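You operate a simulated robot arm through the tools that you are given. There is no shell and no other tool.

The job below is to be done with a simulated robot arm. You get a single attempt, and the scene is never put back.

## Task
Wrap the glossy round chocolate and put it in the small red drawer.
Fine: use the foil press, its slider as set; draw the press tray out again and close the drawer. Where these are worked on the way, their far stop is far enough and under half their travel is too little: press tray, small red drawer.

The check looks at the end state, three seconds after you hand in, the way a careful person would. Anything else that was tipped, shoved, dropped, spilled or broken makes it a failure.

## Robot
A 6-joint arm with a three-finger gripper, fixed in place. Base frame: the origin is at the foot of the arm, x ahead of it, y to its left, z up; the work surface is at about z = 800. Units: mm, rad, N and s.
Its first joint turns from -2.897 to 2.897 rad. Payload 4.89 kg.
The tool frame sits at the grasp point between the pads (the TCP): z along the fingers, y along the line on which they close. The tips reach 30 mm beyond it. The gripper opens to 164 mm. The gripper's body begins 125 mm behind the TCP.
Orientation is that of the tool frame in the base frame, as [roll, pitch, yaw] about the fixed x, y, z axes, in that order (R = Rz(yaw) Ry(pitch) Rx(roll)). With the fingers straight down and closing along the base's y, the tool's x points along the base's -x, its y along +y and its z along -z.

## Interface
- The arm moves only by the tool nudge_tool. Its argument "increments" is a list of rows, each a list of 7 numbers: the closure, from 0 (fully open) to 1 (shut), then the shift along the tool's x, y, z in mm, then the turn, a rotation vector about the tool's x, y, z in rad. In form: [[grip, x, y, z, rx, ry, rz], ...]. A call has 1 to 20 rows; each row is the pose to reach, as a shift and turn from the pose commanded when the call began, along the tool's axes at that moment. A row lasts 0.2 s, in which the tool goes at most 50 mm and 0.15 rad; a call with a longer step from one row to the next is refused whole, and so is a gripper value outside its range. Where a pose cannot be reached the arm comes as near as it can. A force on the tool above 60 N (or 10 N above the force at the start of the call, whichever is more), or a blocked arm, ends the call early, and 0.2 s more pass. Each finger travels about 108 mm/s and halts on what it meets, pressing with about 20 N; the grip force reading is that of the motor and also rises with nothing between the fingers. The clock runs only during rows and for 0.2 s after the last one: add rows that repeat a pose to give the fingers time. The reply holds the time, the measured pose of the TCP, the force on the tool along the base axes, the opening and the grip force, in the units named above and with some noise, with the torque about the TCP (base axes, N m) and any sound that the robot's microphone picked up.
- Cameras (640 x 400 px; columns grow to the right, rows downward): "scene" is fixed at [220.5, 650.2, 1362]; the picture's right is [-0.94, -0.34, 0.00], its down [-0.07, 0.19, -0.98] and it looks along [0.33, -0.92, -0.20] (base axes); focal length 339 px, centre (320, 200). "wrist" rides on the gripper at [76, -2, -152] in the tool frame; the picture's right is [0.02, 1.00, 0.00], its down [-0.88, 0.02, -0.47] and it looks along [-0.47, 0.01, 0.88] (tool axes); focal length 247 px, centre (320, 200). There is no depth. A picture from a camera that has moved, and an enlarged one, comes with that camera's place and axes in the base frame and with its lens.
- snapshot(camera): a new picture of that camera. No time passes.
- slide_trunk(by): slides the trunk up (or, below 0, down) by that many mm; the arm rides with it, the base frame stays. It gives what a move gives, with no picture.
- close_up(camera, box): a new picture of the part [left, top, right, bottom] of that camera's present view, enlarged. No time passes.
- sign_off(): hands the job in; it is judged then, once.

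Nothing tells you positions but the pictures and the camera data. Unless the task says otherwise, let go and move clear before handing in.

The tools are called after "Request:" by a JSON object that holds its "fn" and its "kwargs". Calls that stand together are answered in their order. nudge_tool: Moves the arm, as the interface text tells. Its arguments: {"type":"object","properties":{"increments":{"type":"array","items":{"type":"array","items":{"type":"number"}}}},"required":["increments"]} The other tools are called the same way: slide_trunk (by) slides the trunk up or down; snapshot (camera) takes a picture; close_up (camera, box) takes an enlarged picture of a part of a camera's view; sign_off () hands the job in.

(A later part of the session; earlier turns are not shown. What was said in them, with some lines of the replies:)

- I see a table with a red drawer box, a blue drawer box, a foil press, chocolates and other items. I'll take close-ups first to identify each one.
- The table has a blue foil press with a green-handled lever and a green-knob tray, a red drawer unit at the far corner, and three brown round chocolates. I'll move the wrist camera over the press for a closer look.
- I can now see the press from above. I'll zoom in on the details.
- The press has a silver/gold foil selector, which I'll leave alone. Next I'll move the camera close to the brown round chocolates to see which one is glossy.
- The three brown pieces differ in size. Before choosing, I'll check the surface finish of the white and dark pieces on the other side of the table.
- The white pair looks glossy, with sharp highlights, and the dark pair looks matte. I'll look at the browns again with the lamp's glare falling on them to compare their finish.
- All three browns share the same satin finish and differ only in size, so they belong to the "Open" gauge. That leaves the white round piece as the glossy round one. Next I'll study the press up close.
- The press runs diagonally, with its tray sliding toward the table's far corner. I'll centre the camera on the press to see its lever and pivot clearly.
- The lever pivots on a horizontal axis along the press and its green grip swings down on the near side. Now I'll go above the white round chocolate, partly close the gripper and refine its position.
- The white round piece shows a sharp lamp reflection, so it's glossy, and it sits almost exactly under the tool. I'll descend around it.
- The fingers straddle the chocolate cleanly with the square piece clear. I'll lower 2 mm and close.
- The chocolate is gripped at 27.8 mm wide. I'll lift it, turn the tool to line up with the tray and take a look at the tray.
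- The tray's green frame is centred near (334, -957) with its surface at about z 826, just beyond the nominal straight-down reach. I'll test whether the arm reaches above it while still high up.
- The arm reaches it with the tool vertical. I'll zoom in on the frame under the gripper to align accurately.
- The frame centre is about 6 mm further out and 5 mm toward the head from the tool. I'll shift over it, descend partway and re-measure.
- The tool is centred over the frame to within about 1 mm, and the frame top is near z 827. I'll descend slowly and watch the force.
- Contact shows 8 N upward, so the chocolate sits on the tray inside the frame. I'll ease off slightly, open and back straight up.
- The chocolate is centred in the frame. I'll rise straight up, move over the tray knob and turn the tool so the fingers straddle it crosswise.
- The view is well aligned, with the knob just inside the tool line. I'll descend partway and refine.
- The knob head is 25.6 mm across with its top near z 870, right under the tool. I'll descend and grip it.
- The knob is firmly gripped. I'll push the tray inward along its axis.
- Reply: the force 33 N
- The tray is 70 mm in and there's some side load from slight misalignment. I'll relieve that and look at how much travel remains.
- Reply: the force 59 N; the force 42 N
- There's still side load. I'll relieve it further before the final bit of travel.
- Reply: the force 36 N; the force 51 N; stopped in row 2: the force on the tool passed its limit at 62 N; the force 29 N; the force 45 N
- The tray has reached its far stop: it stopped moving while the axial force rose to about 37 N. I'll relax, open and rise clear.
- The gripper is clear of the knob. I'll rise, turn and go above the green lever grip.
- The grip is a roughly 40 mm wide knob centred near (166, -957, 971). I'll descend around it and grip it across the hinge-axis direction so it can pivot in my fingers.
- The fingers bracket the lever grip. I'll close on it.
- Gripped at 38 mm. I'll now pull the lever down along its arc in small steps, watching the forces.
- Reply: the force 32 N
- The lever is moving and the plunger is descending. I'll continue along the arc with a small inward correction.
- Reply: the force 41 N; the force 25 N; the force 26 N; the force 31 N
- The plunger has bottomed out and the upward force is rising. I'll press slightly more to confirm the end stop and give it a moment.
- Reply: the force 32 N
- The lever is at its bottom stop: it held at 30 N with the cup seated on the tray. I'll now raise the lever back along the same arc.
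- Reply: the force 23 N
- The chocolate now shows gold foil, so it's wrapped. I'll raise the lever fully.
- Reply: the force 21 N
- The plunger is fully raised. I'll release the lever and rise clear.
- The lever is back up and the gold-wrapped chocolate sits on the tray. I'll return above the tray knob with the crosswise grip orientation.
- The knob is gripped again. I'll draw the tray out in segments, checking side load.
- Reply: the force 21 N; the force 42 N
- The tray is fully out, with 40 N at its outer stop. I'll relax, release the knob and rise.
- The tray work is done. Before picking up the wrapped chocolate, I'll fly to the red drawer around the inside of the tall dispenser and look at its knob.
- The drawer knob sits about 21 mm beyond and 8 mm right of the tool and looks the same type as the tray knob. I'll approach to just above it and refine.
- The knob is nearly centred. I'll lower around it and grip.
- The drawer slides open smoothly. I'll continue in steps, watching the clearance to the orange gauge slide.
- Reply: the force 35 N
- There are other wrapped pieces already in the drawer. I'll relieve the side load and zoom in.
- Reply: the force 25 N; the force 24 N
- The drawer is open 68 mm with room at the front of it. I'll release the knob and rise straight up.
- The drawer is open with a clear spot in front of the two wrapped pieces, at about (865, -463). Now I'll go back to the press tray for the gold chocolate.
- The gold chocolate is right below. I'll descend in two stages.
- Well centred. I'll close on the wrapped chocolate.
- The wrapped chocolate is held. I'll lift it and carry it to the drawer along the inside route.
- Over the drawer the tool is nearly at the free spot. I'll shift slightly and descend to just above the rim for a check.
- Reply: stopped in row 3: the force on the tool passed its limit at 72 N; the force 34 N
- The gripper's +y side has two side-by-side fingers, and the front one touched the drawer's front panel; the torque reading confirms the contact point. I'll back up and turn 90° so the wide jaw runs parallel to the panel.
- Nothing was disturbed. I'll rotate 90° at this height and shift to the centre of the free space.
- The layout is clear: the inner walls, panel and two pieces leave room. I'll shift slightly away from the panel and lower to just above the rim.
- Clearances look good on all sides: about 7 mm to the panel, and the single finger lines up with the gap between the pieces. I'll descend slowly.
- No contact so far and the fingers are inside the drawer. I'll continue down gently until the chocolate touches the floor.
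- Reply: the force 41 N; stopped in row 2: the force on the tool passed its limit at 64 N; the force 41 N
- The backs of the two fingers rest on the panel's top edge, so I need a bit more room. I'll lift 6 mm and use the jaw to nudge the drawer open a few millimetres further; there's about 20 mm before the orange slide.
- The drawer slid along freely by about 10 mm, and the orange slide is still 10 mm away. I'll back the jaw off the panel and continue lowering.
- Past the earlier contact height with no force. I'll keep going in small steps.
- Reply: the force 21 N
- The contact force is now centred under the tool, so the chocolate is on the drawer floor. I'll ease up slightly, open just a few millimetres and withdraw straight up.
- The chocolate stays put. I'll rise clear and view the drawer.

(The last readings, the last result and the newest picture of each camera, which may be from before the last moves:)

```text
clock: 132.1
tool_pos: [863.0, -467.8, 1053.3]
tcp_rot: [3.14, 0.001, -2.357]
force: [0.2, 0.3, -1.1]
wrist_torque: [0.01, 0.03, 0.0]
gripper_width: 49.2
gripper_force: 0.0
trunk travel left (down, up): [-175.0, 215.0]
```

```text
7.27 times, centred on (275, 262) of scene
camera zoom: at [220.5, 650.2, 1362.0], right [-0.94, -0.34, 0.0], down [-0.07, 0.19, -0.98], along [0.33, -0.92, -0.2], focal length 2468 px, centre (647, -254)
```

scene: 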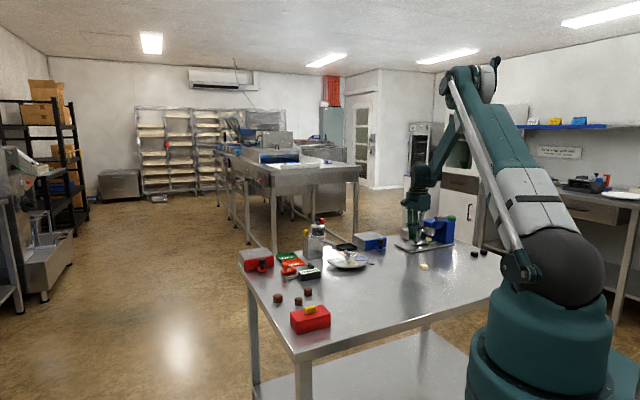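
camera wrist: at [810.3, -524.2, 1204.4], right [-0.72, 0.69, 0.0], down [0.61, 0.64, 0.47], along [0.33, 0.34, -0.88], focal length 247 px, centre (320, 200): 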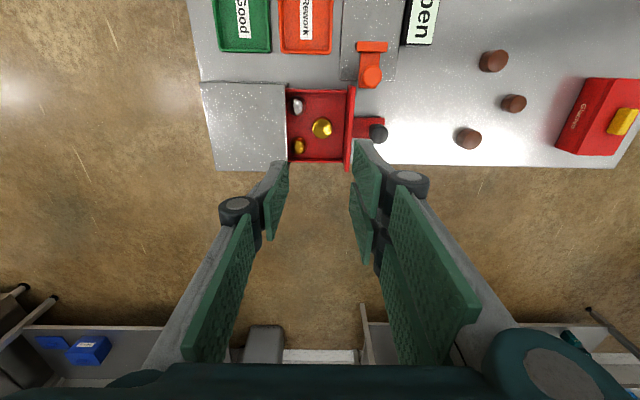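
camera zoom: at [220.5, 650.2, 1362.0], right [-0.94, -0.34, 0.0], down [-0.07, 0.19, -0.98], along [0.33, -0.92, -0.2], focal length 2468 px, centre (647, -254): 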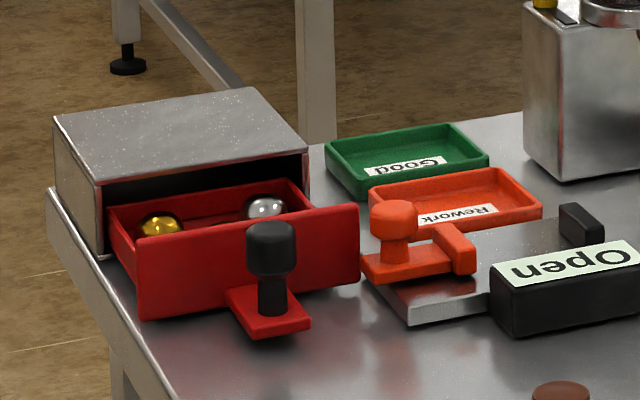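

The wrapped chocolate sits flat in the drawer with the other two pieces undisturbed. Now I'll return over the drawer knob, turned back, to close it.

Request:
{"fn": "nudge_tool", "kwargs": {"increments": [[0.68, -0.1, 7.2, 0, 0, 0, 0.143], [0.66, -0.3, 14.4, 0, 0, 0, 0.286], [0.64, -0.4, 21.6, 0, 0, 0, 0.428], [0.62, -0.6, 28.8, 0, 0, 0, 0.571], [0.6, -0.7, 36, 0, 0, 0, 0.714], [0.6, -0.9, 43.1, 0, 0, 0, 0.857], [0.6, -1, 50.3, 0, 0, 0, 1.0], [0.6, -1.2, 57.5, 0, 0, 0, 1.142], [0.6, -1.3, 64.7, 0, 0, 0, 1.285], [0.6, -1.5, 71.9, 0, 0, 0, 1.428], [0.6, -1.6, 79.1, 0, 0, 0, 1.571], [0.6, -1.6, 79.1, 0, 0, 0, 1.571]]}}

Request:
{"fn": "close_up", "kwargs": {"camera": "wrist", "box": [220, 100, 420, 240]}}

```text
clock: 134.7
tool_pos: [808.3, -411.9, 1054.4]
tcp_rot: [3.141, -0.002, 2.354]
force: [0.0, -0.1, 1.3]
wrist_torque: [0.02, -0.02, -0.02]
gripper_width: 65.9
gripper_force: 0.1
trunk travel left (down, up): [-175.0, 215.0]
```

```text
2.86 times, centred on (320, 170) of wrist
camera zoom: at [753.3, -359.5, 1206.5], right [0.69, 0.72, 0.0], down [0.64, -0.61, 0.47], along [0.34, -0.33, -0.88], focal length 706 px, centre (320, 286)
```

zoom: 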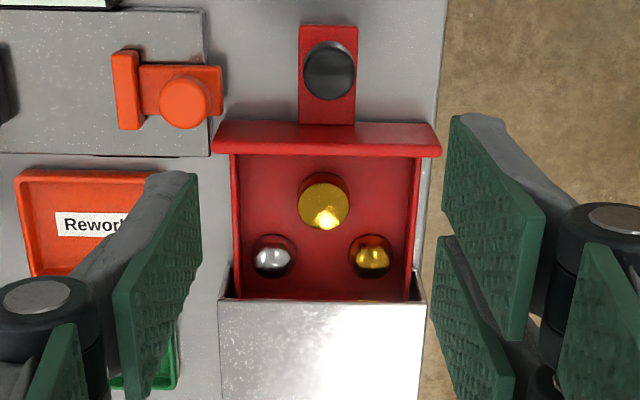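

Request:
{"fn": "nudge_tool", "kwargs": {"increments": [[0.6, 3, 1.5, 40, 0, 0, 0], [0.6, 6, 3, 80, 0, 0, 0], [0.6, 7, 3, 120, 0, 0, 0], [0.6, 7, 3, 148, 0, 0, 0], [0.6, 7, 3, 148, 0, 0, 0]]}}

Request:
{"fn": "close_up", "kwargs": {"camera": "wrist", "box": [220, 100, 420, 240]}}

```text
clock: 135.9
tool_pos: [806.5, -403.9, 906.1]
tcp_rot: [3.141, -0.003, 2.356]
force: [0.1, 0.2, -0.4]
wrist_torque: [0.03, 0.06, 0.04]
gripper_width: 65.7
gripper_force: 0.0
trunk travel left (down, up): [-175.0, 215.0]
```

```text
2.86 times, centred on (320, 170) of wrist
camera zoom: at [752.1, -350.8, 1057.6], right [0.69, 0.72, 0.0], down [0.64, -0.61, 0.47], along [0.34, -0.32, -0.88], focal length 706 px, centre (320, 286)
```

zoom: 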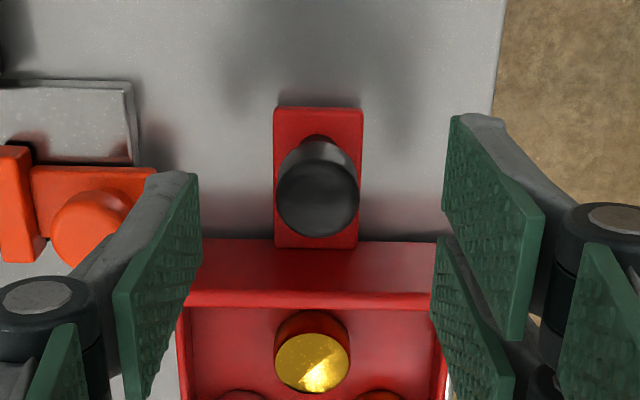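

Request:
{"fn": "nudge_tool", "kwargs": {"increments": [[0.66, 2, -0.5, 15, 0, 0, 0], [0.66, 4, -1, 30, 0, 0, 0], [0.66, 4, -1, 39, 0, 0, 0], [0.66, 4, -1, 39, 0, 0, 0]]}}

Request:
{"fn": "close_up", "kwargs": {"camera": "wrist", "box": [180, 100, 420, 260]}}

Request:
{"fn": "close_up", "kwargs": {"camera": "scene", "box": [235, 235, 315, 290]}}

```text
clock: 136.9
tool_pos: [802.5, -401.1, 867.9]
tcp_rot: [3.139, -0.003, 2.355]
force: [0.5, 0.8, -0.7]
wrist_torque: [-0.01, 0.02, -0.01]
gripper_width: 55.6
gripper_force: 0.1
trunk travel left (down, up): [-175.0, 215.0]
```

```text
2.50 times, centred on (300, 180) of wrist
camera zoom: at [747.3, -349.8, 1019.2], right [0.69, 0.72, 0.0], down [0.64, -0.61, 0.47], along [0.34, -0.32, -0.88], focal length 617 px, centre (370, 250)
```

zoom: 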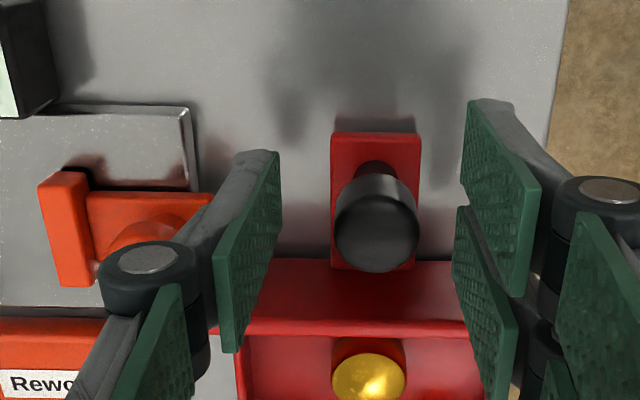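

```text
7.27 times, centred on (275, 262) of scene
camera zoom: at [220.5, 650.2, 1362.0], right [-0.94, -0.34, 0.0], down [-0.07, 0.19, -0.98], along [0.33, -0.92, -0.2], focal length 2468 px, centre (647, -254)
```

zoom: 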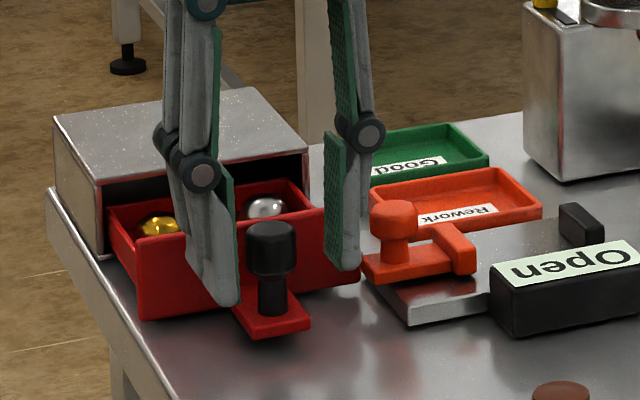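

Request:
{"fn": "nudge_tool", "kwargs": {"increments": [[0.74, 0.5, 1, 1, 0, 0, 0], [0.82, 0.5, 1, 1, 0, 0, 0], [0.9, 0.5, 1, 1, 0, 0, 0], [0.95, 0.5, 1, 1, 0, 0, 0], [0.95, 0.5, 1, 1, 0, 0, 0]]}}

Request:
{"fn": "nudge_tool", "kwargs": {"increments": [[0.95, -3, 0, 0, 0, 0, 0], [0.95, -8, 0, 0, 0, 0, 0], [0.95, -14, 0, 0, 0, 0, 0], [0.95, -20, 0, 0, 0, 0, 0], [0.95, -26, 0, 0, 0, 0, 0], [0.95, -30, 0, 0, 0, 0, 0], [0.95, -30, 0, 0, 0, 0, 0]]}}

Request:
{"fn": "close_up", "kwargs": {"camera": "wrist", "box": [200, 130, 420, 300]}}

```text
clock: 138.1
tool_pos: [802.4, -401.7, 867.0]
tcp_rot: [3.141, -0.002, 2.356]
force: [9.6, 8.4, -1.8]
wrist_torque: [0.24, -0.28, 0.05]
gripper_width: 25.7
gripper_force: 44.4
trunk travel left (down, up): [-175.0, 215.0]
```

```text
clock: 139.7
tool_pos: [823.9, -421.1, 866.3]
tcp_rot: [3.138, -0.002, 2.356]
force: [4.3, 4.4, -5.7]
wrist_torque: [0.24, 0.01, 0.01]
gripper_width: 25.3
gripper_force: 44.7
trunk travel left (down, up): [-175.0, 215.0]
```

```text
2.35 times, centred on (310, 215) of wrist
camera zoom: at [769.5, -369.2, 1018.1], right [0.69, 0.72, 0.0], down [0.64, -0.61, 0.47], along [0.34, -0.32, -0.88], focal length 581 px, centre (344, 165)
```

zoom: 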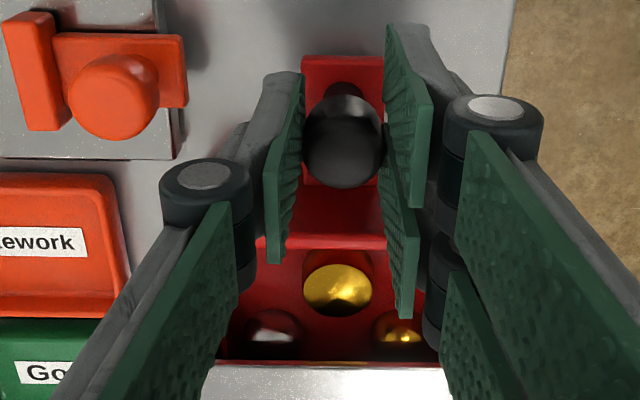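

The drawer is closing and the pieces stay in place. Continuing.

Request:
{"fn": "nudge_tool", "kwargs": {"increments": [[0.95, -6, 0, 0, 0, 0, 0], [0.95, -12, 0, 0, 0, 0, 0], [0.95, -18, 0, 0, 0, 0, 0], [0.95, -24, 0, 0, 0, 0, 0], [0.95, -30, 0, 0, 0, 0, 0], [0.95, -30, 0, 0, 0, 0, 0]]}}

Request:
{"fn": "nudge_tool", "kwargs": {"increments": [[0.95, -4, 0, 0, 0, 0, 0], [0.95, -9, 0, 0, 0, 0, 0], [0.95, -14, 0, 0, 0, 0, 0], [0.95, -18, 0, 0, 0, 0, 0], [0.95, -18, 0, 0, 0, 0, 0]]}}

Request:
{"fn": "close_up", "kwargs": {"camera": "scene", "box": [235, 235, 315, 290]}}

```text
clock: 141.1
tool_pos: [846.7, -442.5, 867.4]
tcp_rot: [3.14, -0.001, 2.356]
force: [7.8, 8.3, -8.3]
wrist_torque: [0.46, -0.01, 0.1]
gripper_width: 25.6
gripper_force: 44.9
trunk travel left (down, up): [-175.0, 215.0]
```

```text
clock: 142.3
tool_pos: [859.3, -455.9, 867.3]
tcp_rot: [3.139, -0.002, 2.356]
force: [6.2, 5.6, 2.5]
wrist_torque: [0.33, 0.04, 0.09]
gripper_width: 25.4
gripper_force: 44.7
trunk travel left (down, up): [-175.0, 215.0]
```

```text
7.27 times, centred on (275, 262) of scene
camera zoom: at [220.5, 650.2, 1362.0], right [-0.94, -0.34, 0.0], down [-0.07, 0.19, -0.98], along [0.33, -0.92, -0.2], focal length 2468 px, centre (647, -254)
```

zoom: 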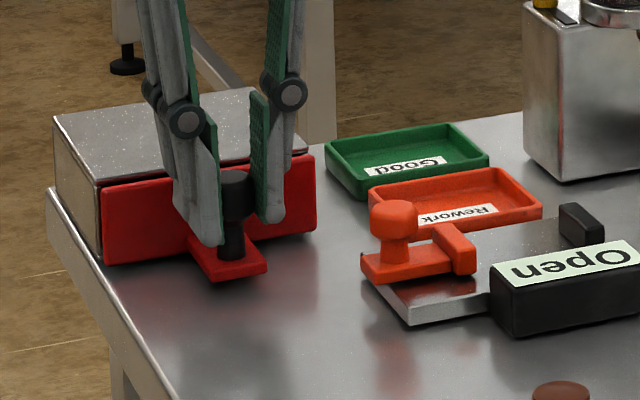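

Nearly closed. I'll creep until it reaches the closed stop.

Request:
{"fn": "nudge_tool", "kwargs": {"increments": [[0.95, -2, 0, 0, 0, 0, 0], [0.95, -4, 0, 0, 0, 0, 0], [0.95, -4, 0, 0, 0, 0, 0]]}}

Request:
{"fn": "nudge_tool", "kwargs": {"increments": [[0.95, -1, 0, 0, 0, 0, 0], [0.95, -2, 0, 0, 0, 0, 0], [0.95, -2, 0, 0, 0, 0, 0]]}}

Request:
{"fn": "close_up", "kwargs": {"camera": "scene", "box": [235, 235, 315, 290]}}

Request:
{"fn": "close_up", "kwargs": {"camera": "wrist", "box": [200, 130, 420, 300]}}

```text
clock: 143.1
tool_pos: [860.4, -457.8, 868.0]
tcp_rot: [3.141, -0.001, 2.355]
force: [6.5, 7.6, 8.6]
wrist_torque: [0.32, -0.07, 0.1]
gripper_width: 25.4
gripper_force: 45.3
trunk travel left (down, up): [-175.0, 215.0]
```

```text
clock: 143.9
tool_pos: [861.4, -458.8, 866.0]
tcp_rot: [3.141, -0.001, 2.356]
force: [6.6, 7.9, 4.5]
wrist_torque: [0.13, -0.27, 0.05]
gripper_width: 25.6
gripper_force: 45.0
trunk travel left (down, up): [-175.0, 215.0]
```

```text
7.27 times, centred on (275, 262) of scene
camera zoom: at [220.5, 650.2, 1362.0], right [-0.94, -0.34, 0.0], down [-0.07, 0.19, -0.98], along [0.33, -0.92, -0.2], focal length 2468 px, centre (647, -254)
```

zoom: 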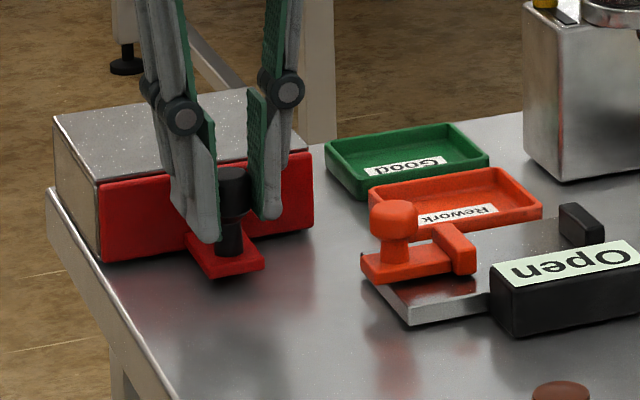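

```text
2.35 times, centred on (310, 215) of wrist
camera zoom: at [807.1, -406.9, 1018.1], right [0.69, 0.72, 0.0], down [0.64, -0.61, 0.47], along [0.34, -0.32, -0.88], focal length 581 px, centre (344, 165)
```

zoom: 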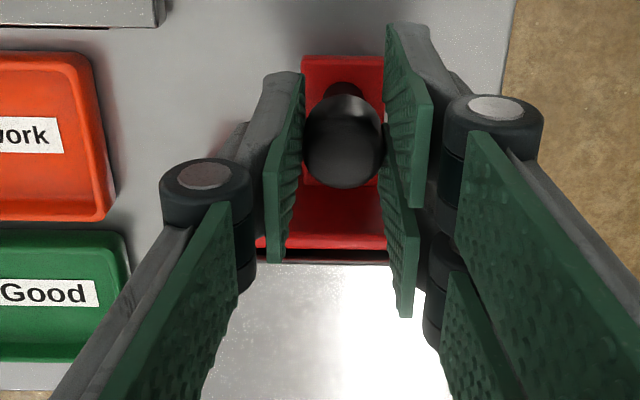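

Request:
{"fn": "nudge_tool", "kwargs": {"increments": [[0.95, -1, 0, 0, 0, 0, 0], [0.95, -2, 0, 0, 0, 0, 0], [0.95, -2, 0, 0, 0, 0, 0]]}}

Request:
{"fn": "nudge_tool", "kwargs": {"increments": [[0.95, -1, 0, 0, 0, 0, 0], [0.95, -2, 0, 0, 0, 0, 0], [0.95, -2, 0, 0, 0, 0, 0]]}}

Request:
{"fn": "close_up", "kwargs": {"camera": "scene", "box": [235, 235, 315, 290]}}

```text
clock: 144.7
tool_pos: [863.6, -460.0, 867.2]
tcp_rot: [3.141, -0.001, 2.355]
force: [6.8, 12.7, 4.9]
wrist_torque: [0.27, -0.26, 0.12]
gripper_width: 25.5
gripper_force: 44.6
trunk travel left (down, up): [-175.0, 215.0]
```

```text
clock: 145.5
tool_pos: [864.5, -461.8, 868.0]
tcp_rot: [3.14, -0.002, 2.358]
force: [-17.1, 31.8, -12.0]
wrist_torque: [1.0, 0.55, 0.13]
gripper_width: 25.6
gripper_force: 45.3
trunk travel left (down, up): [-175.0, 215.0]
```

```text
7.27 times, centred on (275, 262) of scene
camera zoom: at [220.5, 650.2, 1362.0], right [-0.94, -0.34, 0.0], down [-0.07, 0.19, -0.98], along [0.33, -0.92, -0.2], focal length 2468 px, centre (647, -254)
```

zoom: 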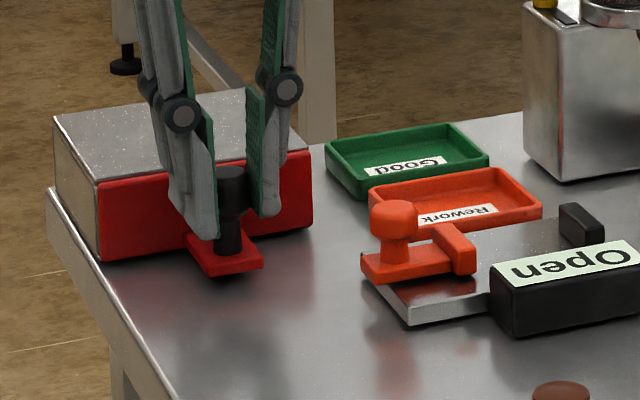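

The closed stop is reached, with about 35 N along the slide axis. I'll relax slightly, open and rise away.

Request:
{"fn": "nudge_tool", "kwargs": {"increments": [[0.95, 0.8, 0, 0.5, 0, 0, 0], [0.86, 0.8, 0, 0.5, 0, 0, 0], [0.78, 0.8, 0, 0.5, 0, 0, 0], [0.7, 0.8, 0, 0.5, 0, 0, 0], [0.66, 0.8, 0, 0.5, 0, 0, 0], [0.66, 0.8, 0, 0.5, 0, 0, 0], [0.66, 0.8, 0, -30, 0, 0, 0], [0.66, 0.8, 0, -75, 0, 0, 0], [0.66, 0.8, 0, -120, 0, 0, 0], [0.66, 0.8, 0, -165, 0, 0, 0], [0.66, 0.8, 0, -210, 0, 0, 0]]}}

Request:
{"fn": "snapshot", "kwargs": {"camera": "wrist"}}

Request:
{"fn": "close_up", "kwargs": {"camera": "wrist", "box": [220, 100, 420, 240]}}

Request:
{"fn": "close_up", "kwargs": {"camera": "scene", "box": [225, 220, 345, 340]}}

Request:
{"fn": "close_up", "kwargs": {"camera": "scene", "box": [340, 200, 500, 300]}}

```text
clock: 147.9
tool_pos: [860.5, -461.4, 1079.2]
tcp_rot: [3.139, -0.001, 2.356]
force: [0.4, -0.7, -1.1]
wrist_torque: [0.05, 0.09, 0.04]
gripper_width: 55.8
gripper_force: 0.1
trunk travel left (down, up): [-175.0, 215.0]
```

```text
taken
camera wrist: at [806.8, -409.9, 1229.7], right [0.69, 0.72, 0.0], down [0.64, -0.61, 0.47], along [0.34, -0.32, -0.88], focal length 247 px, centre (320, 200)
```

wrist: 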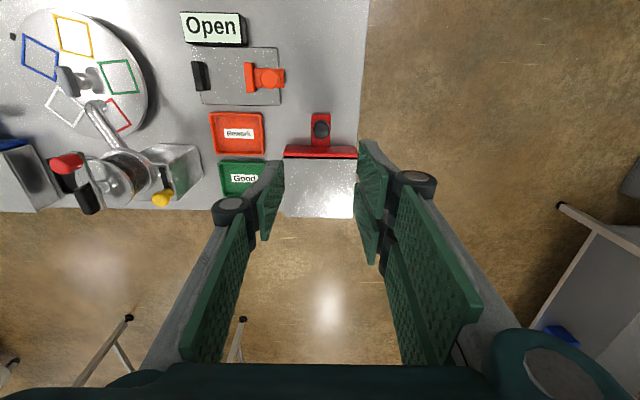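

```text
2.86 times, centred on (320, 170) of wrist
camera zoom: at [806.8, -409.9, 1229.7], right [0.69, 0.72, 0.0], down [0.64, -0.61, 0.47], along [0.34, -0.32, -0.88], focal length 706 px, centre (320, 286)
```

zoom: 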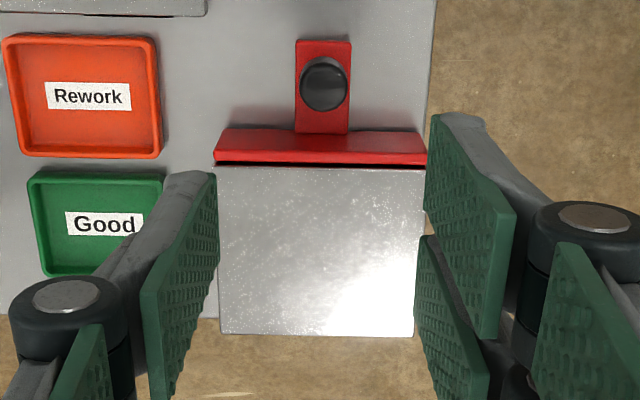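

```text
3.33 times, centred on (285, 280) of scene
camera zoom: at [220.5, 650.2, 1362.0], right [-0.94, -0.34, 0.0], down [-0.07, 0.19, -0.98], along [0.33, -0.92, -0.2], focal length 1131 px, centre (437, -67)
```

zoom: 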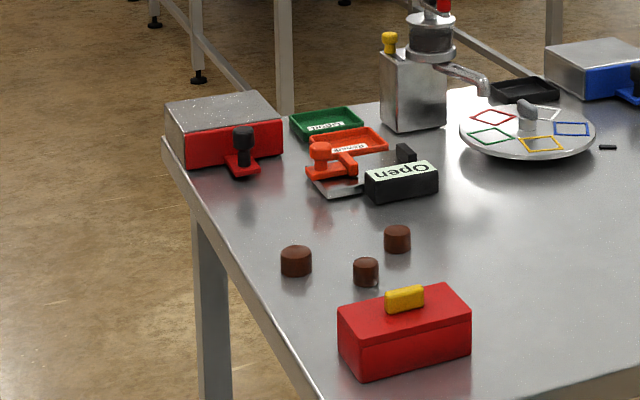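

```text
4.00 times, centred on (420, 250) of scene
camera zoom: at [220.5, 650.2, 1362.0], right [-0.94, -0.34, 0.0], down [-0.07, 0.19, -0.98], along [0.33, -0.92, -0.2], focal length 1357 px, centre (-80, 0)
```

zoom: 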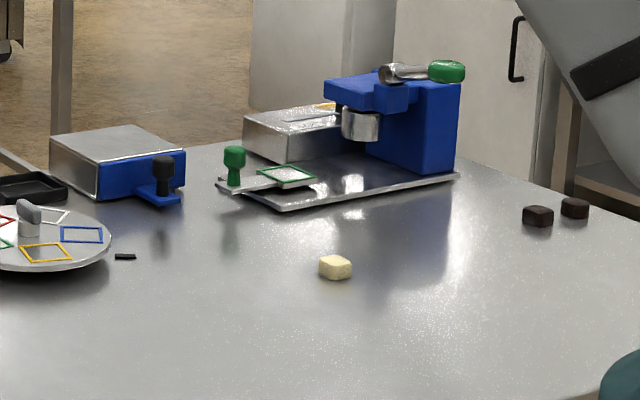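

The drawer is closed with the gold-wrapped glossy round chocolate inside. The press tray is drawn out, the lever is up, nothing else has moved, and the gripper is open and clear. I'm handing in.

Request:
{"fn": "sign_off", "kwargs": {}}

```text
The job is handed in.
```

The glossy round chocolate is wrapped in gold foil and shut inside the small red drawer. The job is handed in; I haven't seen the check's result.

- **Which chocolate:** I took the white round one. It was the only round piece with sharp, mirror-like highlights. The dark pair looked matte, and the three brown rounds looked satin, differing from each other only in size.
- **Press:** I left the foil slider as it was. I pushed the tray to its far stop, pulled the lever to its stop and back up, then drew the tray out to its outer stop.
- **Drawer:** I opened it about 80 mm and set the chocolate in front of the two wrapped pieces already there. Then I closed it to its stop.
- **Contacts:** While I was placing the chocolate, the gripper touched the top edge of the drawer's front panel twice. The arm stopped itself both times. I backed off each time, and in the pictures nothing had shifted.

In the final pictures everything else was where it started, and the gripper is open and clear above the drawer.
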